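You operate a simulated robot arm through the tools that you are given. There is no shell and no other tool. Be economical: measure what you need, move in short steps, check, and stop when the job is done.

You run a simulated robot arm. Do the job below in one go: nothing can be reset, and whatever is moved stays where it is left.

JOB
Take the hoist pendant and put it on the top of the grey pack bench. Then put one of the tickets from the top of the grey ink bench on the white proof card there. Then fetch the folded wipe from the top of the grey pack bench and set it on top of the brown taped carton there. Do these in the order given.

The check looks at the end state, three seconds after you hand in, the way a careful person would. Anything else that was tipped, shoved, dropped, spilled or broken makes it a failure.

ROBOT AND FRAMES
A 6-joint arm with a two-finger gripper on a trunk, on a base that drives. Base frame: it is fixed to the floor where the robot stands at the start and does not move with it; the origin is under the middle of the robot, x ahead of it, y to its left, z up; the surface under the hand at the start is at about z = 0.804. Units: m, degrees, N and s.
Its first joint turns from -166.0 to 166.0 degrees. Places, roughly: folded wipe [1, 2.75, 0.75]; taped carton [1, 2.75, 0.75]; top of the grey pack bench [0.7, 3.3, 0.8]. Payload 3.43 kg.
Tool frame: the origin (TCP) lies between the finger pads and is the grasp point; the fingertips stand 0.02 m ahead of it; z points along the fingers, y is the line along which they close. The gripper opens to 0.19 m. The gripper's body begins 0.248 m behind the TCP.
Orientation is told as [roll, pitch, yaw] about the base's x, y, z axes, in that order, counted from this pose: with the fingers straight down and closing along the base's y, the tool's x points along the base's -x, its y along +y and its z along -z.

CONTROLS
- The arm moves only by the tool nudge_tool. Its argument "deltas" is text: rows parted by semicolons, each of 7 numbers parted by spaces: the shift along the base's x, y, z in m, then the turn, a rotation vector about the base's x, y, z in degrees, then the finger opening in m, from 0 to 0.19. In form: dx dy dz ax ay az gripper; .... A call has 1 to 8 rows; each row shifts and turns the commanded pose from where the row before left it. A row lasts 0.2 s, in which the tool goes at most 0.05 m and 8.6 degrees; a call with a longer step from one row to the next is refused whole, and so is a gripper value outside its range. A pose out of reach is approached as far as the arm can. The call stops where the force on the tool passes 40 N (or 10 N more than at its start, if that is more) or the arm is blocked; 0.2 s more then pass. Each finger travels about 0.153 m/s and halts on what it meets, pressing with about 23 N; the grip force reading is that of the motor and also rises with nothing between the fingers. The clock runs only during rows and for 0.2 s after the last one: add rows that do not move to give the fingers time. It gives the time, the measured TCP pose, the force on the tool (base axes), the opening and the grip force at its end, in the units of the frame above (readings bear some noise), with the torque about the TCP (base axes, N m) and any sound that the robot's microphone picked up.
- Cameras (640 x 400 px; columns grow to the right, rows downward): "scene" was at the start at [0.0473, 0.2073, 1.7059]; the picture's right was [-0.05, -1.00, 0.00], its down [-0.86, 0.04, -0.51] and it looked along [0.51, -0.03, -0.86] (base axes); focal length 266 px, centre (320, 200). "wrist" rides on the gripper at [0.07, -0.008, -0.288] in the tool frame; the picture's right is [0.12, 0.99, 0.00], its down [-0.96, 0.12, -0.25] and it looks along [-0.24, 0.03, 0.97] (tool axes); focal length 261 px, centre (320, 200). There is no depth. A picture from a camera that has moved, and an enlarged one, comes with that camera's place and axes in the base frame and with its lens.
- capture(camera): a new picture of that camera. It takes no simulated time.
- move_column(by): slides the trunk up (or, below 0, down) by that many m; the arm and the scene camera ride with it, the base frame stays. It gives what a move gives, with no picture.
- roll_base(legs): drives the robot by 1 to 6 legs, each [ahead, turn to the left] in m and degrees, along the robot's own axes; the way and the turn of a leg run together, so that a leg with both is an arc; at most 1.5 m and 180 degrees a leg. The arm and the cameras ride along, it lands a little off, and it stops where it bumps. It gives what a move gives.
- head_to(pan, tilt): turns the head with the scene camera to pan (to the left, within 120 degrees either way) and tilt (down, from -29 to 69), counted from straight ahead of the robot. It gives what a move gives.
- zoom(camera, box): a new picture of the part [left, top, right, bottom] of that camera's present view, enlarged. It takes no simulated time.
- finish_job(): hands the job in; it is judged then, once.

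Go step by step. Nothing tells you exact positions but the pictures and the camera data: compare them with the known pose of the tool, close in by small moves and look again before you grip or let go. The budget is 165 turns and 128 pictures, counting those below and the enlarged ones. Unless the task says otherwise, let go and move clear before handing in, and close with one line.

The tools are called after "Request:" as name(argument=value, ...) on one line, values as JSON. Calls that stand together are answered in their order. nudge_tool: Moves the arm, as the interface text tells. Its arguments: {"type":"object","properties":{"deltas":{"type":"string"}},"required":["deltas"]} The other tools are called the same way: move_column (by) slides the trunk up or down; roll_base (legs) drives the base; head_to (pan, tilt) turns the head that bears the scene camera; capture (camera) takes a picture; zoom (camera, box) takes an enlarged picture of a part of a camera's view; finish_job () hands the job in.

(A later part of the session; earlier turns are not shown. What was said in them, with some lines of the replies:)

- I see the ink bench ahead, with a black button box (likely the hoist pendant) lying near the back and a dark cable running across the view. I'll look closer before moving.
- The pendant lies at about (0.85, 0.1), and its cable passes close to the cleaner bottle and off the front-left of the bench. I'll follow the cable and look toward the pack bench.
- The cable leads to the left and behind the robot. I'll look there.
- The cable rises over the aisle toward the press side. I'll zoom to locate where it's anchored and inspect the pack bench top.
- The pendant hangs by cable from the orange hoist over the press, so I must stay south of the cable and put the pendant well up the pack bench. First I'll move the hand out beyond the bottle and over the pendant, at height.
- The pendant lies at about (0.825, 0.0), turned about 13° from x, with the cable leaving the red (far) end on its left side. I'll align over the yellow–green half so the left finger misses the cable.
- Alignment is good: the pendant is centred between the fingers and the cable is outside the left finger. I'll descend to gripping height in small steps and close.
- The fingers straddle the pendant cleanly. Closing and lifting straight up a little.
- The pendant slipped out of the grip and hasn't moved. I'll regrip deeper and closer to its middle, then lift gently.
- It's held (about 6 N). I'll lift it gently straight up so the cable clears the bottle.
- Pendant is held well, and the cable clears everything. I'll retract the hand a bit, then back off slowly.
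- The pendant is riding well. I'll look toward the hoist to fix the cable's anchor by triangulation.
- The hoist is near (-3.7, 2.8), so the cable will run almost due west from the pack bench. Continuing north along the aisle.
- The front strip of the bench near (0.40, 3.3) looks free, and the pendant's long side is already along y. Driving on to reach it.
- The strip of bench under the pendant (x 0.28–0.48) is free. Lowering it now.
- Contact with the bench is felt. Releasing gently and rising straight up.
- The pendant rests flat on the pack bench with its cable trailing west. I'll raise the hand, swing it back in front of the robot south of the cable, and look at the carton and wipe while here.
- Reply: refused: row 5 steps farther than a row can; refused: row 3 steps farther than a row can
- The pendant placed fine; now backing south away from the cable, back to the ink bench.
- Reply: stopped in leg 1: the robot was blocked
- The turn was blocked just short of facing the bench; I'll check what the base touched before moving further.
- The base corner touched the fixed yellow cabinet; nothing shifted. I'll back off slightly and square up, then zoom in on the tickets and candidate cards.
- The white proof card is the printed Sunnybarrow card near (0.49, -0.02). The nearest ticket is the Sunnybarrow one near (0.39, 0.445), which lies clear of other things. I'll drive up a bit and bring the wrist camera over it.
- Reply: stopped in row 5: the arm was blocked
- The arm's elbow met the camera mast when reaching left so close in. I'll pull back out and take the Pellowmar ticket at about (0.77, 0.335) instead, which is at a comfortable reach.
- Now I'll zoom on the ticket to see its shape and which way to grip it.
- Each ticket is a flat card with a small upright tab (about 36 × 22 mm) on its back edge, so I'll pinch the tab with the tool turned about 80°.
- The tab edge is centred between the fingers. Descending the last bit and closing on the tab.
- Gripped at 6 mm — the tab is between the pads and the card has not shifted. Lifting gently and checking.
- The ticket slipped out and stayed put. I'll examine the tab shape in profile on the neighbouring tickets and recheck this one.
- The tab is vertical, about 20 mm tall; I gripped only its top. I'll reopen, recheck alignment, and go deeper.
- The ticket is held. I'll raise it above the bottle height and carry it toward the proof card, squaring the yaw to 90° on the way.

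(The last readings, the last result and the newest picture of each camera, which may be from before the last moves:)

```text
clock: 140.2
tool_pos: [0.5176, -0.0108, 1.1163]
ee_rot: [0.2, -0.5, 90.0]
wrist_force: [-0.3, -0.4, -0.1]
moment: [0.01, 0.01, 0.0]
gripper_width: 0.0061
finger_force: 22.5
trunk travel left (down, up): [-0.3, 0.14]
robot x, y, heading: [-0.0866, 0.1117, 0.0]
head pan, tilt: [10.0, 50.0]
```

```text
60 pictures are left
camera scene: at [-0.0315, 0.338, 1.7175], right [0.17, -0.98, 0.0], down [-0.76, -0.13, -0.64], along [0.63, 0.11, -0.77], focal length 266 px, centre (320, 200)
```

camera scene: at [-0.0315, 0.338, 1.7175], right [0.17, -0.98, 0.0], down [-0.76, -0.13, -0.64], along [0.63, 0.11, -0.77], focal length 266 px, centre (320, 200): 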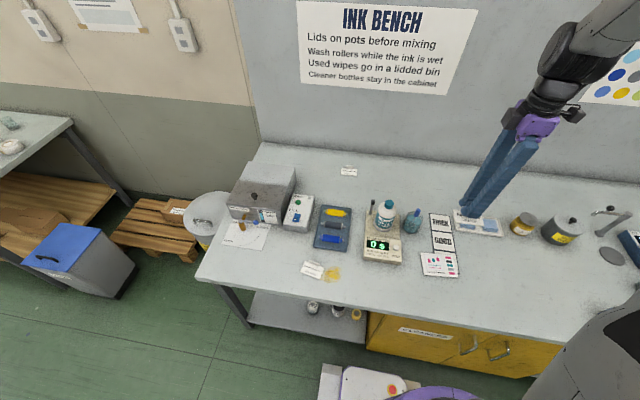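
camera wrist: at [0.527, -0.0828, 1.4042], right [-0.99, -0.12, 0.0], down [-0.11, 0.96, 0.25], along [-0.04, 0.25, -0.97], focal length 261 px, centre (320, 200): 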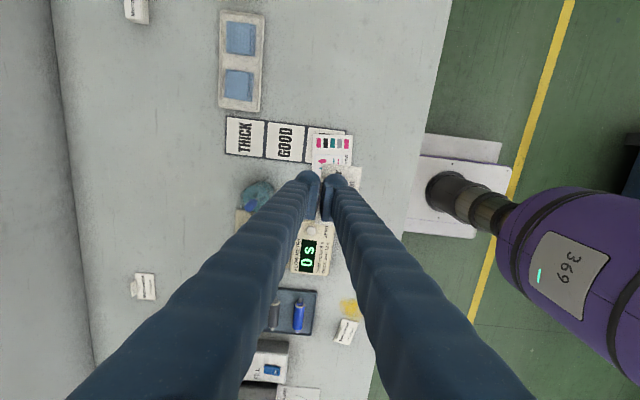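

Nearly over the card (centre about (0.489, -0.024)). I'll correct slightly and descend part way to check.

Request:
nudge_tool(deltas="-0.003 -0.008 -0.02 0 0 0 0;-0.002 -0.007 -0.03 0 0 0 0;0 0 -0.035 0 0 0 0;0 0 -0.035 0 0 0 0;0 0 -0.035 0 0 0 0;0 0 -0.035 0 0 0 0;0 0 -0.02 0 0 0 0;0 0 0 0 0 0 0")

Request:
zoom(camera="wrist", box=[240, 80, 400, 240])

Request:
zoom(camera="scene", box=[390, 200, 510, 290])

```text
clock: 142.0
tool_pos: [0.5133, -0.0253, 0.9064]
ee_rot: [0.3, -0.3, 90.0]
wrist_force: [0.2, -0.1, 0.5]
moment: [-0.03, 0.03, -0.02]
gripper_width: 0.0061
finger_force: 23.3
trunk travel left (down, up): [-0.3, 0.14]
robot x, y, heading: [-0.0877, 0.1115, -0.1]
head pan, tilt: [10.0, 50.0]
```

```text
2.50 times, centred on (320, 160) of wrist
camera zoom: at [0.5225, -0.0991, 1.1944], right [-0.99, -0.12, 0.0], down [-0.11, 0.96, 0.25], along [-0.03, 0.25, -0.97], focal length 652 px, centre (320, 300)
```

zoom: 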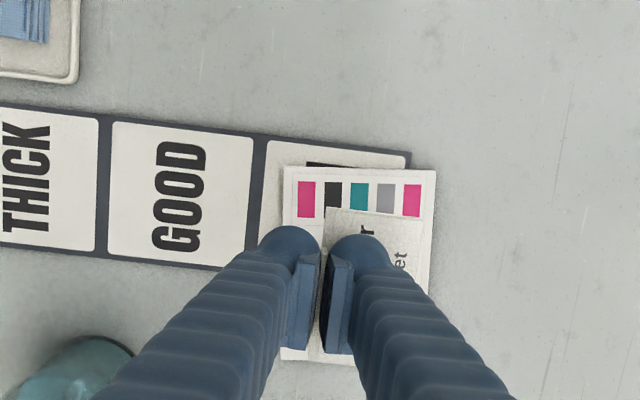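

```text
4.44 times, centred on (450, 245) of scene
camera zoom: at [-0.0317, 0.3382, 1.7175], right [0.17, -0.98, 0.0], down [-0.75, -0.13, -0.64], along [0.63, 0.11, -0.77], focal length 1180 px, centre (-258, 0)
```

zoom: 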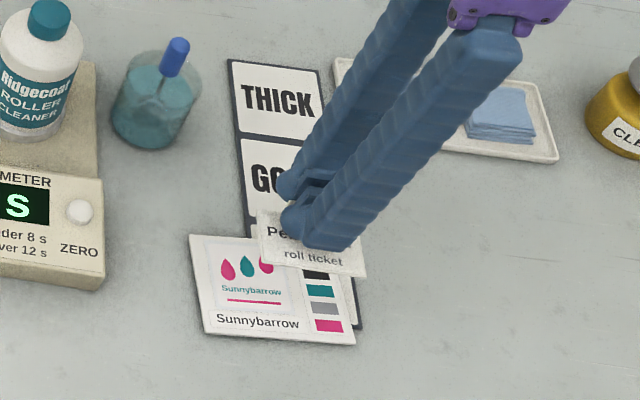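

The ticket is centred over the proof card. Lowering to contact in small steps.

Request:
nudge_tool(deltas="0 0.003 -0.025 0 0 0 0;0 0 -0.025 0 0 0 0;0 0 -0.012 0 0 0 0;0 0 -0.004 0 0 0 0;0 0 0 0 0 0 0")

Request:
nudge_tool(deltas="0 0 -0.002 0 0 0 0;0 0 -0.002 0 0 0 0")

Request:
zoom(camera="scene", box=[400, 220, 500, 290])

```text
clock: 143.2
tool_pos: [0.5123, -0.0229, 0.84]
ee_rot: [0.3, -0.3, 89.9]
wrist_force: [0.9, -0.7, -0.1]
moment: [-0.03, -0.01, -0.04]
gripper_width: 0.0061
finger_force: 23.0
trunk travel left (down, up): [-0.3, 0.14]
robot x, y, heading: [-0.0854, 0.1156, -0.1]
head pan, tilt: [10.0, 50.0]
```

```text
clock: 143.8
tool_pos: [0.5131, -0.0233, 0.8358]
ee_rot: [0.3, -0.3, 90.0]
wrist_force: [-1.0, 0.6, -1.4]
moment: [-0.04, 0.02, -0.03]
gripper_width: 0.0059
finger_force: 23.1
trunk travel left (down, up): [-0.3, 0.14]
robot x, y, heading: [-0.0878, 0.1138, 0.0]
head pan, tilt: [10.0, 50.0]
```

```text
5.71 times, centred on (450, 255) of scene
camera zoom: at [-0.0313, 0.3381, 1.7175], right [0.17, -0.98, 0.0], down [-0.76, -0.13, -0.64], along [0.63, 0.11, -0.77], focal length 1517 px, centre (-423, -114)
```

zoom: 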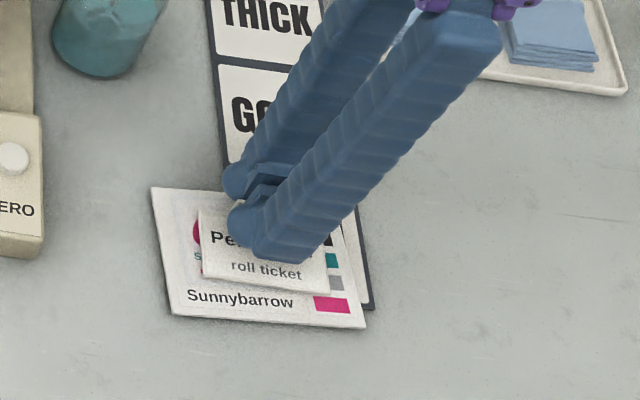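

Request:
nudge_tool(deltas="0 0 -0.0015 0 0 0 0;0 0 -0.0015 0 0 0 0")

Request:
nudge_tool(deltas="0 0 -0.001 0 0 0 0;0 0 -0.001 0 0 0 0")

```text
clock: 144.4
tool_pos: [0.5131, -0.0239, 0.8331]
ee_rot: [0.3, -0.4, 90.0]
wrist_force: [-0.5, -0.8, 0.2]
moment: [0.01, 0.0, 0.04]
gripper_width: 0.0059
finger_force: 22.3
trunk travel left (down, up): [-0.3, 0.14]
robot x, y, heading: [-0.0861, 0.1159, 0.2]
head pan, tilt: [10.0, 50.0]
```

```text
clock: 145.0
tool_pos: [0.5128, -0.0217, 0.8315]
ee_rot: [0.3, -0.3, 90.0]
wrist_force: [0.5, 1.2, 3.0]
moment: [0.01, -0.02, 0.01]
gripper_width: 0.0058
finger_force: 23.4
trunk travel left (down, up): [-0.3, 0.14]
robot x, y, heading: [-0.0875, 0.119, 0.0]
head pan, tilt: [10.0, 50.0]
```

Light contact at 3 N. Releasing and rising.

Request:
nudge_tool(deltas="0 0 0 0 0 0 0.012;0 0 0 0 0 0 0.025;0 0 0 0 0 0 0.03;0 0 0.02 0 0 0 0.03;0 0 0.03 0 0 0 0.03;0 0 0.04 0 0 0 0.03;0 0 0.045 0 0 0 0.03;0 0 0.045 0 0 0 0.03")

Request:
nudge_tool(deltas="0 0 0.045 0 0 0 0.05;0 0 0.045 0 0 0 0.06;0 0 0.045 0 0 0 0.06")

Request:
capture(camera="wrist")

Request:
zoom(camera="scene", box=[390, 200, 510, 290])

```text
clock: 146.8
tool_pos: [0.5116, -0.0232, 1.013]
ee_rot: [0.3, -0.2, 90.0]
wrist_force: [0.2, -0.3, -0.1]
moment: [-0.03, -0.06, 0.02]
gripper_width: 0.0302
finger_force: 0.2
trunk travel left (down, up): [-0.3, 0.14]
robot x, y, heading: [-0.0833, 0.1168, -0.1]
head pan, tilt: [10.0, 50.0]
```

```text
clock: 147.6
tool_pos: [0.5125, -0.023, 1.1493]
ee_rot: [0.4, -0.2, 90.0]
wrist_force: [-1.3, 0.6, 0.7]
moment: [0.02, -0.1, 0.01]
gripper_width: 0.0599
finger_force: 0.2
trunk travel left (down, up): [-0.3, 0.14]
robot x, y, heading: [-0.0877, 0.1158, 0.1]
head pan, tilt: [10.0, 50.0]
```

```text
56 pictures are left
camera wrist: at [0.521, -0.0966, 1.4358], right [-0.99, -0.12, 0.0], down [-0.11, 0.96, 0.25], along [-0.03, 0.25, -0.97], focal length 261 px, centre (320, 200)
```

wrist: 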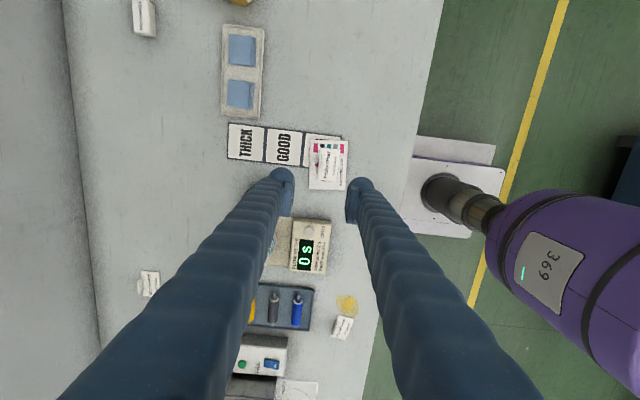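

```text
4.44 times, centred on (450, 245) of scene
camera zoom: at [-0.0336, 0.3382, 1.7176], right [0.17, -0.98, 0.0], down [-0.75, -0.13, -0.64], along [0.63, 0.11, -0.77], focal length 1180 px, centre (-258, 0)
```

zoom: 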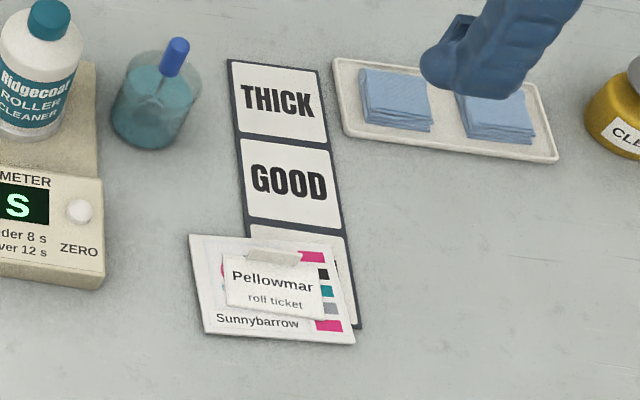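

The Pellowmar ticket now lies on the proof card. Next is the wipe: I'll fold the hand to the robot's right-front, back off, and drive to the pack bench, staying south of the cable.

Request:
nudge_tool(deltas="-0.03 -0.025 0.02 0 0 -5 0.06;-0.033 -0.03 0.015 0 0 -5 0.06;-0.033 -0.03 0.01 0 0 -5 0.06;-0.033 -0.03 0 0 0 -5 0.06;-0.033 -0.03 0 0 0 -5 0.06;-0.033 -0.03 0 0 0 -5 0.06;-0.033 -0.03 0 0 0 0 0.06;-0.03 -0.03 0 0 0 0 0.06")

Request:
roll_base(legs=[[-0.2, 0]])

Request:
roll_base(legs=[[0, 90]])

Request:
head_to(pan=-10, tilt=40)

Request:
capture(camera="scene")

```text
clock: 149.4
tool_pos: [0.2544, -0.2584, 1.1919]
ee_rot: [0.4, -0.3, 59.9]
wrist_force: [-0.2, 0.2, -0.1]
moment: [0.04, -0.05, 0.0]
gripper_width: 0.0598
finger_force: 0.0
trunk travel left (down, up): [-0.3, 0.14]
robot x, y, heading: [-0.085, 0.1144, -0.1]
head pan, tilt: [10.0, 50.0]
```

```text
clock: 151.3
tool_pos: [0.0549, -0.2568, 1.1924]
ee_rot: [0.2, -0.3, 60.2]
wrist_force: [-0.4, -0.6, 0.1]
moment: [0.01, -0.07, 0.0]
gripper_width: 0.0601
finger_force: 0.1
trunk travel left (down, up): [-0.3, 0.14]
robot x, y, heading: [-0.2895, 0.1177, -0.1]
head pan, tilt: [10.0, 50.0]
```

```text
clock: 157.5
tool_pos: [0.0976, 0.4444, 1.1919]
ee_rot: [0.2, -0.3, 147.8]
wrist_force: [0.2, 0.5, 1.4]
moment: [-0.04, -0.02, 0.0]
gripper_width: 0.0602
finger_force: 0.0
trunk travel left (down, up): [-0.3, 0.14]
robot x, y, heading: [-0.223, 0.1138, 87.6]
head pan, tilt: [10.0, 50.0]
```

```text
clock: 158.3
tool_pos: [0.0961, 0.4456, 1.1938]
ee_rot: [0.3, -0.1, 147.7]
wrist_force: [-1.6, 0.6, 0.3]
moment: [-0.13, -0.47, 0.0]
gripper_width: 0.0601
finger_force: 0.0
trunk travel left (down, up): [-0.3, 0.14]
robot x, y, heading: [-0.2245, 0.1152, 87.7]
head pan, tilt: [-10.0, 40.0]
```

```text
54 pictures are left
camera scene: at [-0.423, 0.1898, 1.731], right [0.98, -0.21, 0.0], down [-0.14, -0.63, -0.77], along [0.17, 0.75, -0.64], focal length 266 px, centre (320, 200)
```

scene: 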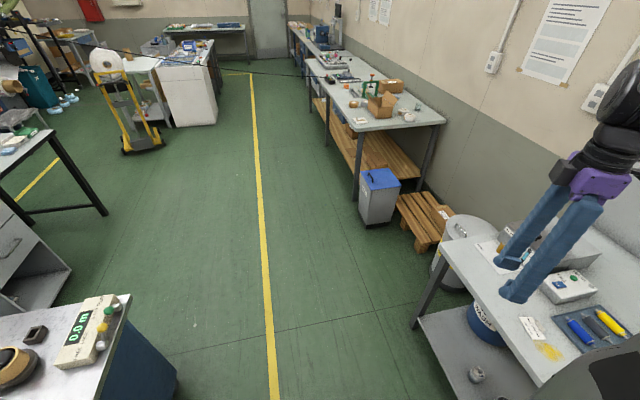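

Request:
roll_base(legs=[[0, 4.5], [1.4, 0]])

Request:
capture(camera="scene")

```text
clock: 168.6
tool_pos: [-0.0077, 1.9007, 1.1933]
ee_rot: [0.3, -0.2, 153.7]
wrist_force: [-0.5, 0.9, 0.3]
moment: [-0.04, 0.01, -0.01]
gripper_width: 0.06
finger_force: 0.1
trunk travel left (down, up): [-0.3, 0.14]
robot x, y, heading: [-0.2959, 1.5369, 93.7]
head pan, tilt: [-10.0, 40.0]
```

```text
53 pictures are left
camera scene: at [-0.4956, 1.5918, 1.7317], right [0.99, -0.11, 0.0], down [-0.07, -0.64, -0.77], along [0.09, 0.76, -0.64], focal length 266 px, centre (320, 200)
```

scene: 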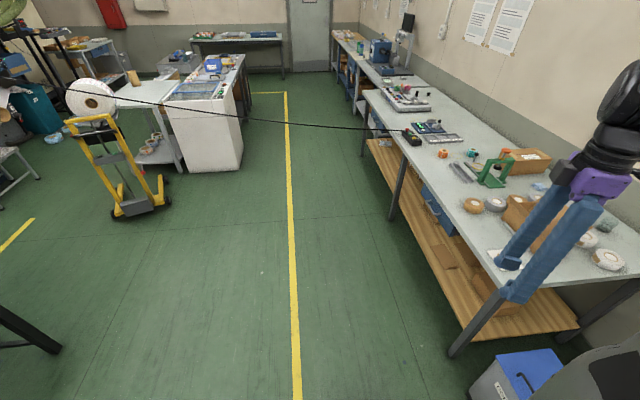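

Request:
roll_base(legs=[[1.12, 0]])

Request:
roll_base(legs=[[0, -93]])

Request:
head_to(pan=0, tilt=45)

Request:
capture(camera="scene")

```text
clock: 176.4
tool_pos: [-0.0874, 3.0277, 1.1925]
ee_rot: [0.3, -0.4, 154.4]
wrist_force: [-0.2, -0.3, 0.0]
moment: [-0.03, -0.01, 0.01]
gripper_width: 0.0599
finger_force: 0.0
trunk travel left (down, up): [-0.3, 0.14]
robot x, y, heading: [-0.3691, 2.6604, 94.3]
head pan, tilt: [-10.0, 40.0]
```

```text
clock: 182.8
tool_pos: [-0.015, 2.3646, 1.1943]
ee_rot: [0.3, -0.3, 61.8]
wrist_force: [-0.4, 0.2, 0.3]
moment: [-0.09, 0.05, -0.01]
gripper_width: 0.0601
finger_force: 0.1
trunk travel left (down, up): [-0.3, 0.14]
robot x, y, heading: [-0.3704, 2.7259, 2.0]
head pan, tilt: [-10.0, 40.0]
```

```text
clock: 183.6
tool_pos: [-0.0178, 2.3691, 1.1957]
ee_rot: [0.1, -0.2, 61.9]
wrist_force: [-0.6, 1.9, 0.5]
moment: [-0.39, -0.02, -0.01]
gripper_width: 0.0598
finger_force: 0.0
trunk travel left (down, up): [-0.3, 0.14]
robot x, y, heading: [-0.3715, 2.7249, 1.8]
head pan, tilt: [0.0, 45.0]
```

```text
52 pictures are left
camera scene: at [-0.3182, 2.9422, 1.7238], right [0.03, -1.0, 0.0], down [-0.71, -0.03, -0.71], along [0.71, 0.02, -0.71], focal length 266 px, centre (320, 200)
```

scene: 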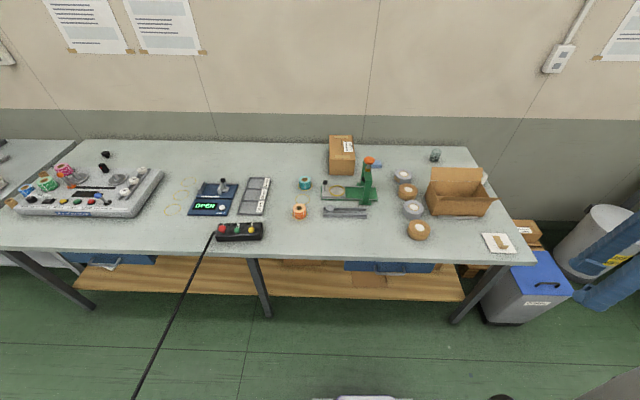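

Clear view: pendant settled with its cable well to my left (y ≈ 3.35). Zooming on the wipe, carton and press before approaching.

Request:
zoom(camera="scene", box=[300, 115, 460, 225])

Request:
roll_base(legs=[[0.2, -1.8]])

Request:
capture(camera="scene")

```text
3.64 times, centred on (380, 170) of scene
camera zoom: at [-0.3182, 2.9422, 1.7238], right [0.03, -1.0, 0.0], down [-0.71, -0.03, -0.71], along [0.71, 0.02, -0.71], focal length 966 px, centre (102, 309)
```

zoom: 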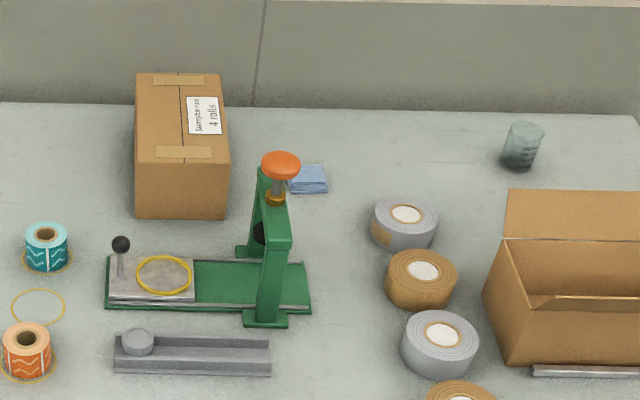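

```text
clock: 185.5
tool_pos: [0.1716, 2.3571, 1.1937]
ee_rot: [0.4, -0.3, 60.3]
wrist_force: [0.4, 0.9, 0.7]
moment: [-0.04, 0.08, 0.0]
gripper_width: 0.0597
finger_force: 0.2
trunk travel left (down, up): [-0.3, 0.14]
robot x, y, heading: [-0.1705, 2.7257, 0.3]
head pan, tilt: [0.0, 45.0]
```

```text
50 pictures are left
camera scene: at [-0.1125, 2.9405, 1.7243], right [0.0, -1.0, 0.0], down [-0.71, 0.0, -0.71], along [0.71, 0.0, -0.71], focal length 266 px, centre (320, 200)
```

scene: 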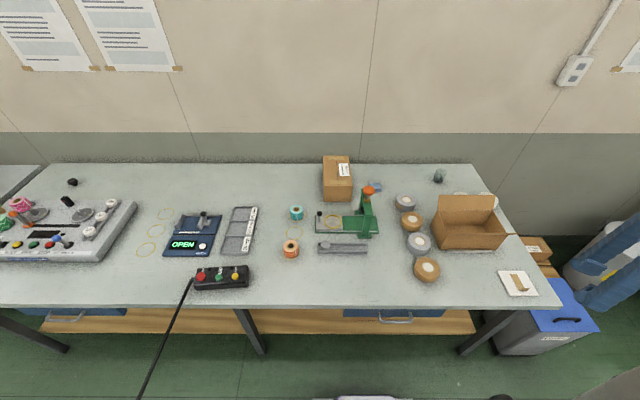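

Wipe at about (0.89, 2.66), carton top centre about (0.915, 2.86, z 0.91). Moving up to the bench, then bringing the hand over the wipe at height.

Request:
roll_base(legs=[[0.13, 0]])

Request:
nudge_tool(deltas="0.035 0.02 0.01 0 0 -6 0.08;0.04 0.025 0.01 0 0 -8 0.1;0.04 0.025 0 0 0 -8 0.1;0.04 0.025 0 0 0 -8 0.1;0.04 0.025 0 0 0 -8 0.1;0.04 0.025 0 0 0 -8 0.1;0.04 0.025 0 0 0 -7 0.1;0.04 0.025 0 0 0 -7 0.1")

Request:
nudge_tool(deltas="0.04 0.025 0 0 0 0 0.1;0.04 0.025 0 0 0 0 0.1;0.04 0.02 0 0 0 0 0.1;0.04 0.015 0 0 0 0 0.1;0.04 0.01 0 0 0 0 0.1;0.03 0 0 0 0 0 0.1;0.02 0 0 0 0 0 0.1;0 0 0 0 0 0 0.1")

Request:
capture(camera="wrist")

Request:
capture(camera="scene")

```text
clock: 187.0
tool_pos: [0.3029, 2.3572, 1.1942]
ee_rot: [0.3, -0.4, 60.3]
wrist_force: [-1.2, 0.3, -0.8]
moment: [-0.01, 0.07, 0.0]
gripper_width: 0.0599
finger_force: 0.0
trunk travel left (down, up): [-0.3, 0.14]
robot x, y, heading: [-0.0431, 2.7306, 0.3]
head pan, tilt: [0.0, 45.0]
```

```text
clock: 188.8
tool_pos: [0.6182, 2.5543, 1.2143]
ee_rot: [0.3, -0.2, 0.0]
wrist_force: [0.6, -0.1, -0.7]
moment: [0.0, 0.07, -0.01]
gripper_width: 0.1001
finger_force: 0.1
trunk travel left (down, up): [-0.3, 0.14]
robot x, y, heading: [-0.0431, 2.7283, 0.2]
head pan, tilt: [0.0, 45.0]
```

```text
clock: 190.6
tool_pos: [0.8684, 2.6487, 1.2152]
ee_rot: [0.3, -0.3, 0.1]
wrist_force: [-0.4, 0.5, 1.1]
moment: [0.01, -0.07, 0.0]
gripper_width: 0.1
finger_force: 0.0
trunk travel left (down, up): [-0.3, 0.14]
robot x, y, heading: [-0.0373, 2.7342, 0.3]
head pan, tilt: [0.0, 45.0]
```

```text
49 pictures are left
camera wrist: at [0.7958, 2.6385, 1.5028], right [-0.12, 0.99, 0.0], down [0.96, 0.12, 0.25], along [0.25, 0.03, -0.97], focal length 261 px, centre (320, 200)
```

wrist: 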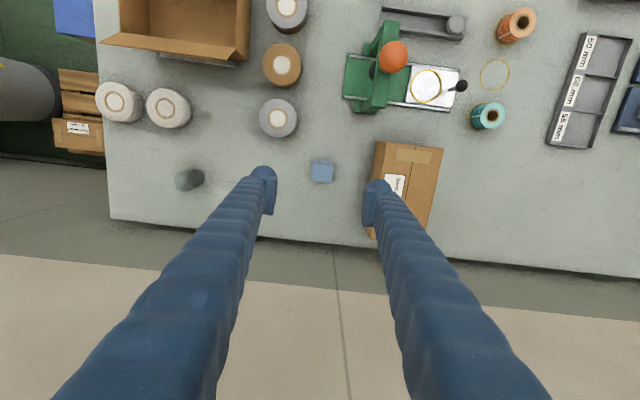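

```text
48 pictures are left
camera scene: at [0.0184, 2.941, 1.7245], right [0.0, -1.0, 0.0], down [-0.71, 0.0, -0.71], along [0.71, 0.0, -0.71], focal length 266 px, centre (320, 200)
```

scene: 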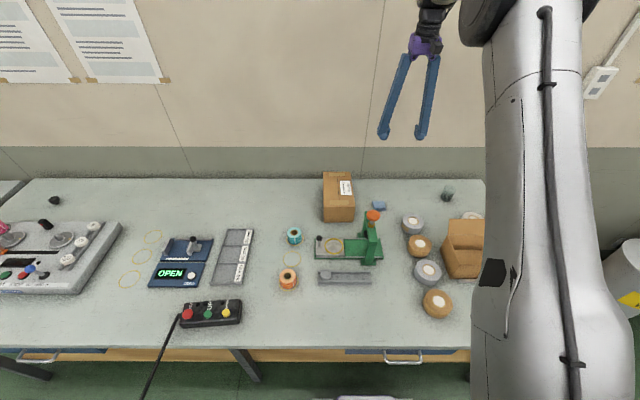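

Request:
nudge_tool(deltas="0.01 0.002 -0.03 0 0 0 0.1;0.01 0.002 -0.04 0 0 0 0.1;0.006 0.002 -0.04 0 0 0 0.1;0 0 -0.04 0 0 0 0.1;0 0 -0.04 0 0 0 0.1;0 0 -0.04 0 0 0 0.1;0 0 -0.03 0 0 0 0.1;0 0 0 0 0 0 0.1")

Request:
capture(camera="wrist")

Request:
zoom(camera="scene", box=[310, 160, 430, 240])

```text
clock: 192.4
tool_pos: [0.8959, 2.6538, 0.9544]
ee_rot: [0.3, -0.3, 0.3]
wrist_force: [-0.5, 0.0, -1.0]
moment: [-0.02, -0.01, 0.0]
gripper_width: 0.0999
finger_force: 0.1
trunk travel left (down, up): [-0.3, 0.14]
robot x, y, heading: [-0.0401, 2.73, 0.4]
head pan, tilt: [0.0, 45.0]
```

```text
47 pictures are left
camera wrist: at [0.8234, 2.643, 1.2417], right [-0.12, 0.99, 0.0], down [0.96, 0.12, 0.25], along [0.25, 0.04, -0.97], focal length 261 px, centre (320, 200)
```

wrist: 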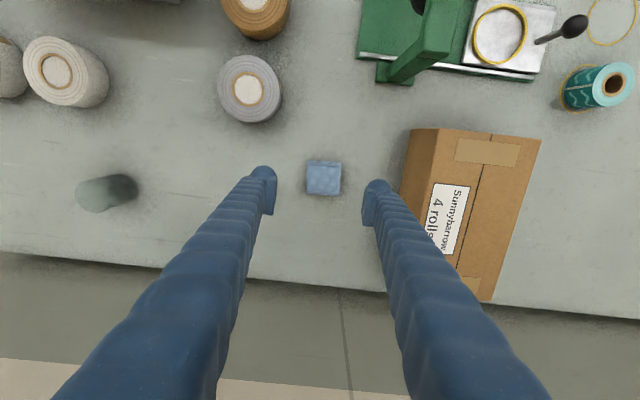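

```text
5.00 times, centred on (370, 200) of scene
camera zoom: at [0.0193, 2.9409, 1.7244], right [0.0, -1.0, 0.0], down [-0.71, 0.0, -0.71], along [0.71, 0.0, -0.71], focal length 1328 px, centre (70, 200)
```

zoom: 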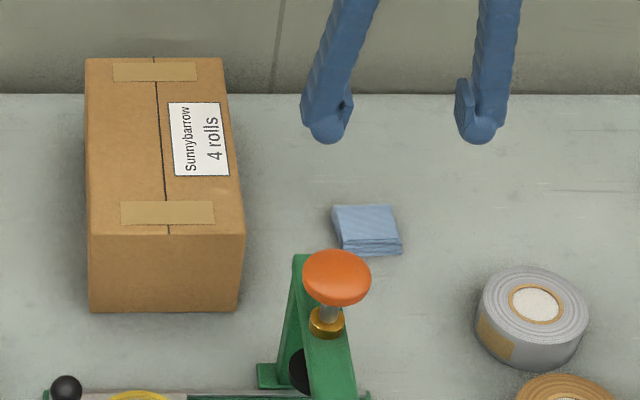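

The wipe (about 58 mm square, 15 mm high) is centred between the fingers. Descending to just above the bench.

Request:
nudge_tool(deltas="-0.001 0.003 -0.04 0 0 0 0.09;0 0 -0.04 0 0 0 0.085;0 0 -0.03 0 0 0 0.085;0 0 -0.014 0 0 0 0.085;0 0 0 0 0 0 0.085")

Request:
capture(camera="wrist")

```text
clock: 193.6
tool_pos: [0.8937, 2.6561, 0.8315]
ee_rot: [0.2, -0.2, 0.2]
wrist_force: [-0.1, 0.2, 0.5]
moment: [0.02, -0.01, 0.01]
gripper_width: 0.0848
finger_force: 0.1
trunk travel left (down, up): [-0.3, 0.14]
robot x, y, heading: [-0.0414, 2.7305, 0.2]
head pan, tilt: [0.0, 45.0]
```

```text
45 pictures are left
camera wrist: at [0.8207, 2.645, 1.1183], right [-0.12, 0.99, 0.0], down [0.96, 0.12, 0.25], along [0.25, 0.04, -0.97], focal length 261 px, centre (320, 200)
```

wrist: 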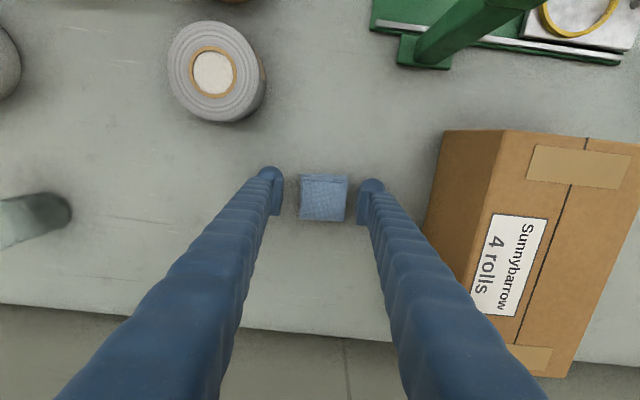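

Request:
nudge_tool(deltas="0.005 0.003 -0.004 0 0 0 0.085;0 0 -0.003 0 0 0 0.085;0 0 0 0 0 0 0.07;0 0 0 0 0 0 0.055;0 0 0 0 0 0 0.03;0 0 0 0 0 0 0.02;0 0 0 0 0 0 0.02")

Request:
capture(camera="wrist")

```text
clock: 195.2
tool_pos: [0.8981, 2.6596, 0.8241]
ee_rot: [0.3, -0.2, 0.2]
wrist_force: [-0.2, -0.5, 0.6]
moment: [-0.02, -0.01, 0.04]
gripper_width: 0.0564
finger_force: 23.3
trunk travel left (down, up): [-0.3, 0.14]
robot x, y, heading: [-0.0397, 2.7323, 0.1]
head pan, tilt: [0.0, 45.0]
```

```text
44 pictures are left
camera wrist: at [0.8253, 2.6487, 1.1111], right [-0.12, 0.99, 0.0], down [0.96, 0.12, 0.25], along [0.25, 0.04, -0.97], focal length 261 px, centre (320, 200)
```

wrist: 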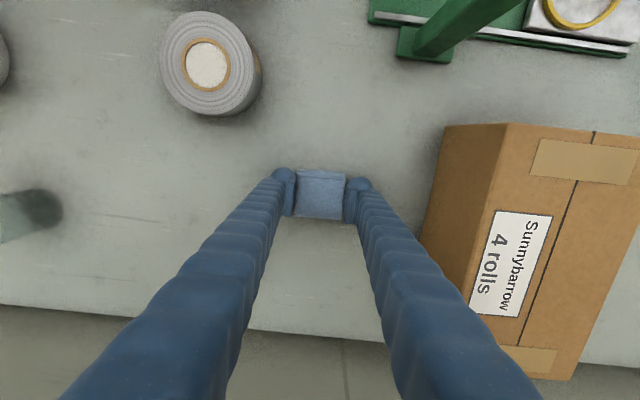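

Gripped at 56 mm. Lifting slowly.

Request:
nudge_tool(deltas="0 0 0.003 0 0 0 0;0 0 0.005 0 0 0 0;0 0 0.007 0 0 0 0;0 0 0.01 0 0 0 0;0 0 0.015 0 0 0 0;0 0 0.02 0 0 0 0;0 0 0.02 0 0 0 0;0 0 0.02 0 0 0 0")

Request:
nudge_tool(deltas="0 0 0.02 0 0 0 0;0 0 0.025 0 0 0 0;0 0 0.025 0 0 0 0;0 0 0.025 0 0 0 0;0 0 0.02 0 0 0 0")

Request:
capture(camera="wrist")

Request:
zoom(camera="scene", box=[310, 120, 430, 240])

```text
clock: 197.0
tool_pos: [0.898, 2.6596, 0.9245]
ee_rot: [0.3, -0.3, 0.3]
wrist_force: [-0.7, -0.2, -0.9]
moment: [-0.02, -0.02, -0.01]
gripper_width: 0.056
finger_force: 23.1
trunk travel left (down, up): [-0.3, 0.14]
robot x, y, heading: [-0.0398, 2.7285, 0.1]
head pan, tilt: [0.0, 45.0]
```

```text
clock: 198.2
tool_pos: [0.8975, 2.6598, 1.038]
ee_rot: [0.4, -0.3, 0.2]
wrist_force: [-0.1, 0.1, 0.3]
moment: [0.06, -0.01, -0.01]
gripper_width: 0.0562
finger_force: 23.0
trunk travel left (down, up): [-0.3, 0.14]
robot x, y, heading: [-0.0421, 2.7321, 0.4]
head pan, tilt: [0.0, 45.0]
```

```text
43 pictures are left
camera wrist: at [0.8251, 2.6494, 1.325], right [-0.12, 0.99, 0.0], down [0.96, 0.12, 0.25], along [0.25, 0.04, -0.97], focal length 261 px, centre (320, 200)
```

wrist: 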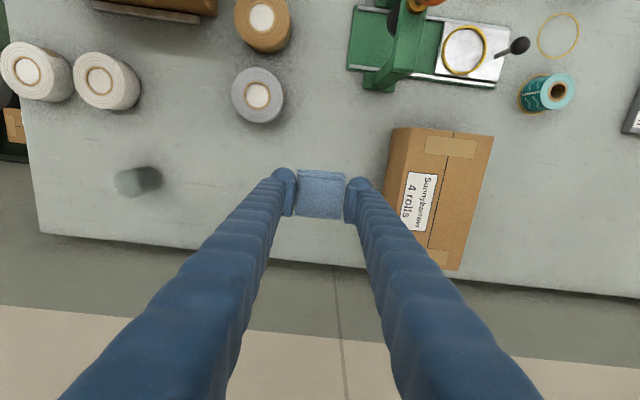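

```text
3.33 times, centred on (370, 180) of scene
camera zoom: at [0.019, 2.9409, 1.7244], right [0.0, -1.0, 0.0], down [-0.71, 0.0, -0.71], along [0.71, 0.0, -0.71], focal length 885 px, centre (153, 267)
```

zoom: 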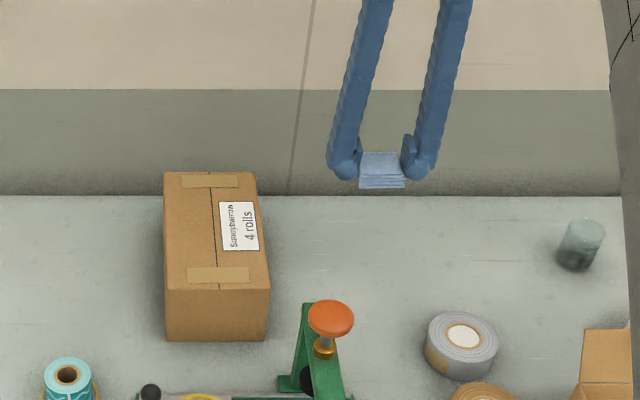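

The wipe is held. Carton top centre is about (0.909, 2.86, 0.911); moving sideways over it.

Request:
nudge_tool(deltas="0 0.015 0 0 0 0 0;0 0.03 0 0 0 0 0;0 0.035 0 0 0 0 0;0 0.035 0 0 0 0 0;0 0.035 0 0 0 0 0;0 0.03 0 0 0 0 0;0 0.015 0 0 0 0 0;0 0.005 0 0 0 0 0")

Request:
nudge_tool(deltas="0 0 -0.015 0 0 0 0;0 0 -0.02 0 0 0 0;0 0 -0.02 0 0 0 0;0 0 -0.01 0 0 0 0;0 0 0 0 0 0 0")

Request:
capture(camera="wrist")

Request:
zoom(camera="scene", box=[290, 120, 410, 240])

```text
clock: 200.0
tool_pos: [0.8987, 2.8601, 1.037]
ee_rot: [0.3, -0.3, 0.2]
wrist_force: [0.1, 0.2, -0.4]
moment: [0.03, 0.0, 0.0]
gripper_width: 0.0562
finger_force: 22.9
trunk travel left (down, up): [-0.3, 0.14]
robot x, y, heading: [-0.043, 2.7288, 0.2]
head pan, tilt: [0.0, 45.0]
```

```text
clock: 201.2
tool_pos: [0.898, 2.8602, 0.972]
ee_rot: [0.3, -0.3, 0.2]
wrist_force: [-0.6, 0.1, 0.3]
moment: [0.03, -0.05, 0.02]
gripper_width: 0.0564
finger_force: 23.0
trunk travel left (down, up): [-0.3, 0.14]
robot x, y, heading: [-0.0387, 2.7298, 0.2]
head pan, tilt: [0.0, 45.0]
```

```text
41 pictures are left
camera wrist: at [0.8259, 2.8487, 1.2591], right [-0.12, 0.99, 0.0], down [0.96, 0.12, 0.25], along [0.25, 0.04, -0.97], focal length 261 px, centre (320, 200)
```

wrist: 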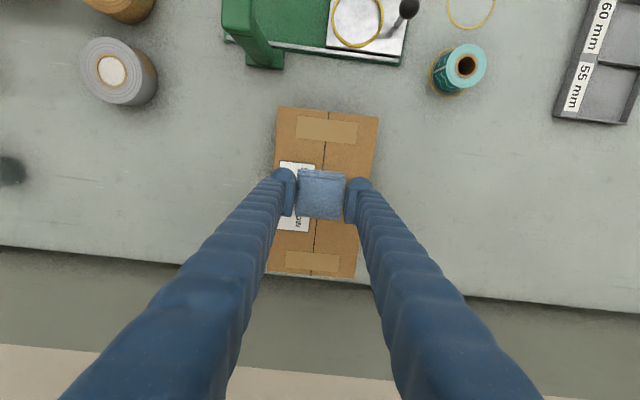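

```text
3.33 times, centred on (350, 180) of scene
camera zoom: at [0.0195, 2.941, 1.7244], right [0.0, -1.0, 0.0], down [-0.71, 0.0, -0.71], along [0.71, 0.0, -0.71], focal length 885 px, centre (220, 267)
```

zoom: 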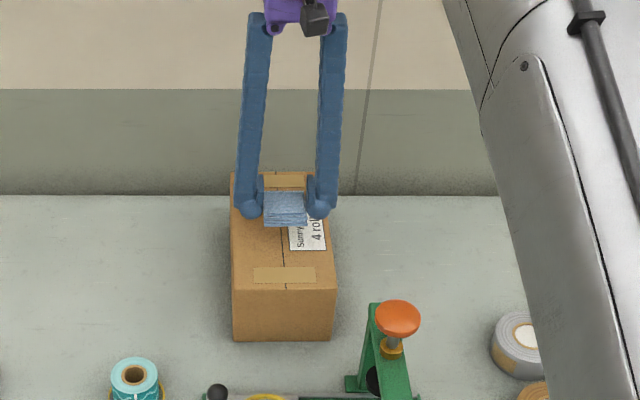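

Centred over the carton. Lowering carefully to contact.

Request:
nudge_tool(deltas="0 0 -0.015 0 0 0 0;0 0 -0.015 0 0 0 0;0 0 -0.006 0 0 0 0;0 0 0 0 0 0 0")

Request:
nudge_tool(deltas="0 0 -0.002 0 0 0 0;0 0 -0.001 0 0 0 0")

Request:
zoom(camera="scene", box=[310, 160, 390, 230])

```text
clock: 202.2
tool_pos: [0.8977, 2.8596, 0.937]
ee_rot: [0.3, -0.2, 0.3]
wrist_force: [-1.1, 0.8, 0.2]
moment: [-0.03, -0.03, -0.01]
gripper_width: 0.0561
finger_force: 23.4
trunk travel left (down, up): [-0.3, 0.14]
robot x, y, heading: [-0.0443, 2.7306, -0.0]
head pan, tilt: [0.0, 45.0]
```

```text
clock: 202.8
tool_pos: [0.8973, 2.8601, 0.9337]
ee_rot: [0.3, -0.3, 0.3]
wrist_force: [0.2, 0.9, 0.1]
moment: [0.02, -0.03, 0.01]
gripper_width: 0.0562
finger_force: 23.0
trunk travel left (down, up): [-0.3, 0.14]
robot x, y, heading: [-0.0437, 2.7314, 0.3]
head pan, tilt: [0.0, 45.0]
```

```text
5.71 times, centred on (350, 195) of scene
camera zoom: at [0.0197, 2.941, 1.7243], right [0.0, -1.0, 0.0], down [-0.71, 0.0, -0.71], along [0.71, 0.0, -0.71], focal length 1517 px, centre (149, 229)
```

zoom: 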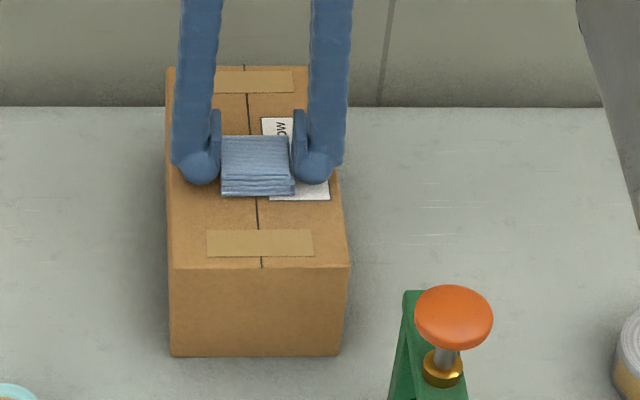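

Request:
nudge_tool(deltas="0 0 -0.001 0 0 0 0;0 0 -0.001 0 0 0 0")

Request:
nudge_tool(deltas="0 0 -0.001 0 0 0 0;0 0 -0.001 0 0 0 0")

Request:
nudge_tool(deltas="0 0 -0.001 0 0 0 0;0 0 -0.001 0 0 0 0")

```text
clock: 203.4
tool_pos: [0.8978, 2.859, 0.9328]
ee_rot: [0.3, -0.3, 0.3]
wrist_force: [0.0, 0.7, 0.5]
moment: [0.0, 0.04, 0.04]
gripper_width: 0.0561
finger_force: 23.2
trunk travel left (down, up): [-0.3, 0.14]
robot x, y, heading: [-0.0425, 2.7311, 0.3]
head pan, tilt: [0.0, 45.0]
```

```text
clock: 204.0
tool_pos: [0.8988, 2.8601, 0.9307]
ee_rot: [0.3, -0.3, 0.3]
wrist_force: [0.7, -0.4, -0.1]
moment: [0.0, -0.02, 0.03]
gripper_width: 0.0564
finger_force: 22.7
trunk travel left (down, up): [-0.3, 0.14]
robot x, y, heading: [-0.039, 2.7306, 0.1]
head pan, tilt: [0.0, 45.0]
```

```text
clock: 204.6
tool_pos: [0.8982, 2.8606, 0.9298]
ee_rot: [0.3, -0.4, 0.3]
wrist_force: [-0.3, 1.0, 7.2]
moment: [0.06, 0.07, -0.01]
gripper_width: 0.0562
finger_force: 23.1
trunk travel left (down, up): [-0.3, 0.14]
robot x, y, heading: [-0.0412, 2.7281, 0.2]
head pan, tilt: [0.0, 45.0]
```

Contact felt. I'll ease up 1 mm, open slightly, and rise straight up.

Request:
nudge_tool(deltas="0 0 0.001 0 0 0 0.06;0 0 0 0 0 0 0.07;0 0 0 0 0 0 0.075;0 0 0.01 0 0 0 0.075;0 0 0.03 0 0 0 0.075;0 0 0.04 0 0 0 0.075;0 0 0.045 0 0 0 0.075;0 0 0.045 0 0 0 0.075")

Request:
nudge_tool(deltas="-0.02 -0.02 0.04 0 0 0 0.075;-0.03 -0.02 0.03 0 0 0 0.075;-0.04 -0.02 0 0 0 0 0.075;-0.04 -0.02 0 0 0 0 0.075;-0.04 -0.02 0 0 0 0 0.075;-0.04 0 0 0 0 0 0.075")

Request:
capture(camera="scene")

Request:
zoom(camera="scene", box=[280, 160, 400, 250])

```text
clock: 206.4
tool_pos: [0.8946, 2.8604, 1.0998]
ee_rot: [0.2, -0.3, 0.3]
wrist_force: [-0.3, 0.3, 0.0]
moment: [-0.02, -0.07, 0.01]
gripper_width: 0.0749
finger_force: 0.0
trunk travel left (down, up): [-0.3, 0.14]
robot x, y, heading: [-0.0405, 2.7295, 0.5]
head pan, tilt: [0.0, 45.0]
```

```text
clock: 207.8
tool_pos: [0.686, 2.7581, 1.1701]
ee_rot: [0.3, -0.4, 0.2]
wrist_force: [-0.6, 0.0, 0.4]
moment: [0.04, -0.06, 0.0]
gripper_width: 0.0751
finger_force: 0.1
trunk travel left (down, up): [-0.3, 0.14]
robot x, y, heading: [-0.0399, 2.7303, 0.2]
head pan, tilt: [0.0, 45.0]
```

```text
38 pictures are left
camera scene: at [0.0175, 2.9408, 1.7245], right [0.0, -1.0, 0.0], down [-0.71, 0.0, -0.71], along [0.71, 0.0, -0.71], focal length 266 px, centre (320, 200)
```

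scene: 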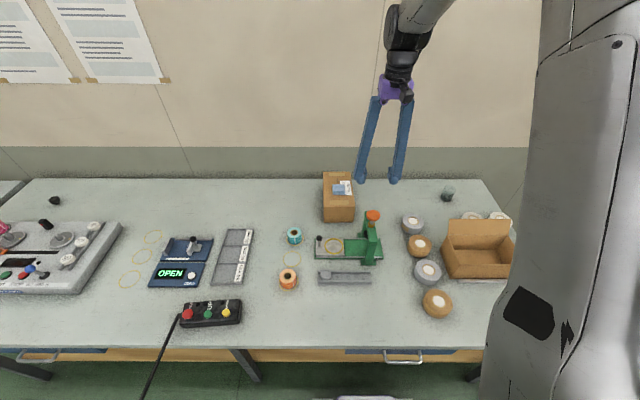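

```text
4.44 times, centred on (340, 205) of scene
camera zoom: at [0.0175, 2.9408, 1.7245], right [0.0, -1.0, 0.0], down [-0.71, 0.0, -0.71], along [0.71, 0.0, -0.71], focal length 1180 px, centre (231, 178)
```

zoom: 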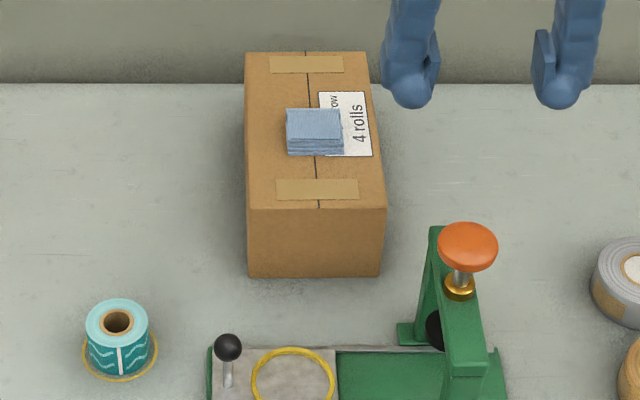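

The wipe sits squarely on the taped carton, the pendant is on the pack bench, and the ticket is on the proof card. Nothing else has moved and the hand is clear, so I'm handing in.

Request:
finish_job()

```text
The job is handed in.
```

I did all three parts in order and handed the job in. The hoist pendant is on the grey pack bench, the Pellowmar ticket is on the proof card on the ink bench, and the folded wipe is on the taped carton. On the way, the base bumped the yellow cabinet under the ink bench once and the arm touched its own camera mast once; I saw nothing displaced in the pictures.
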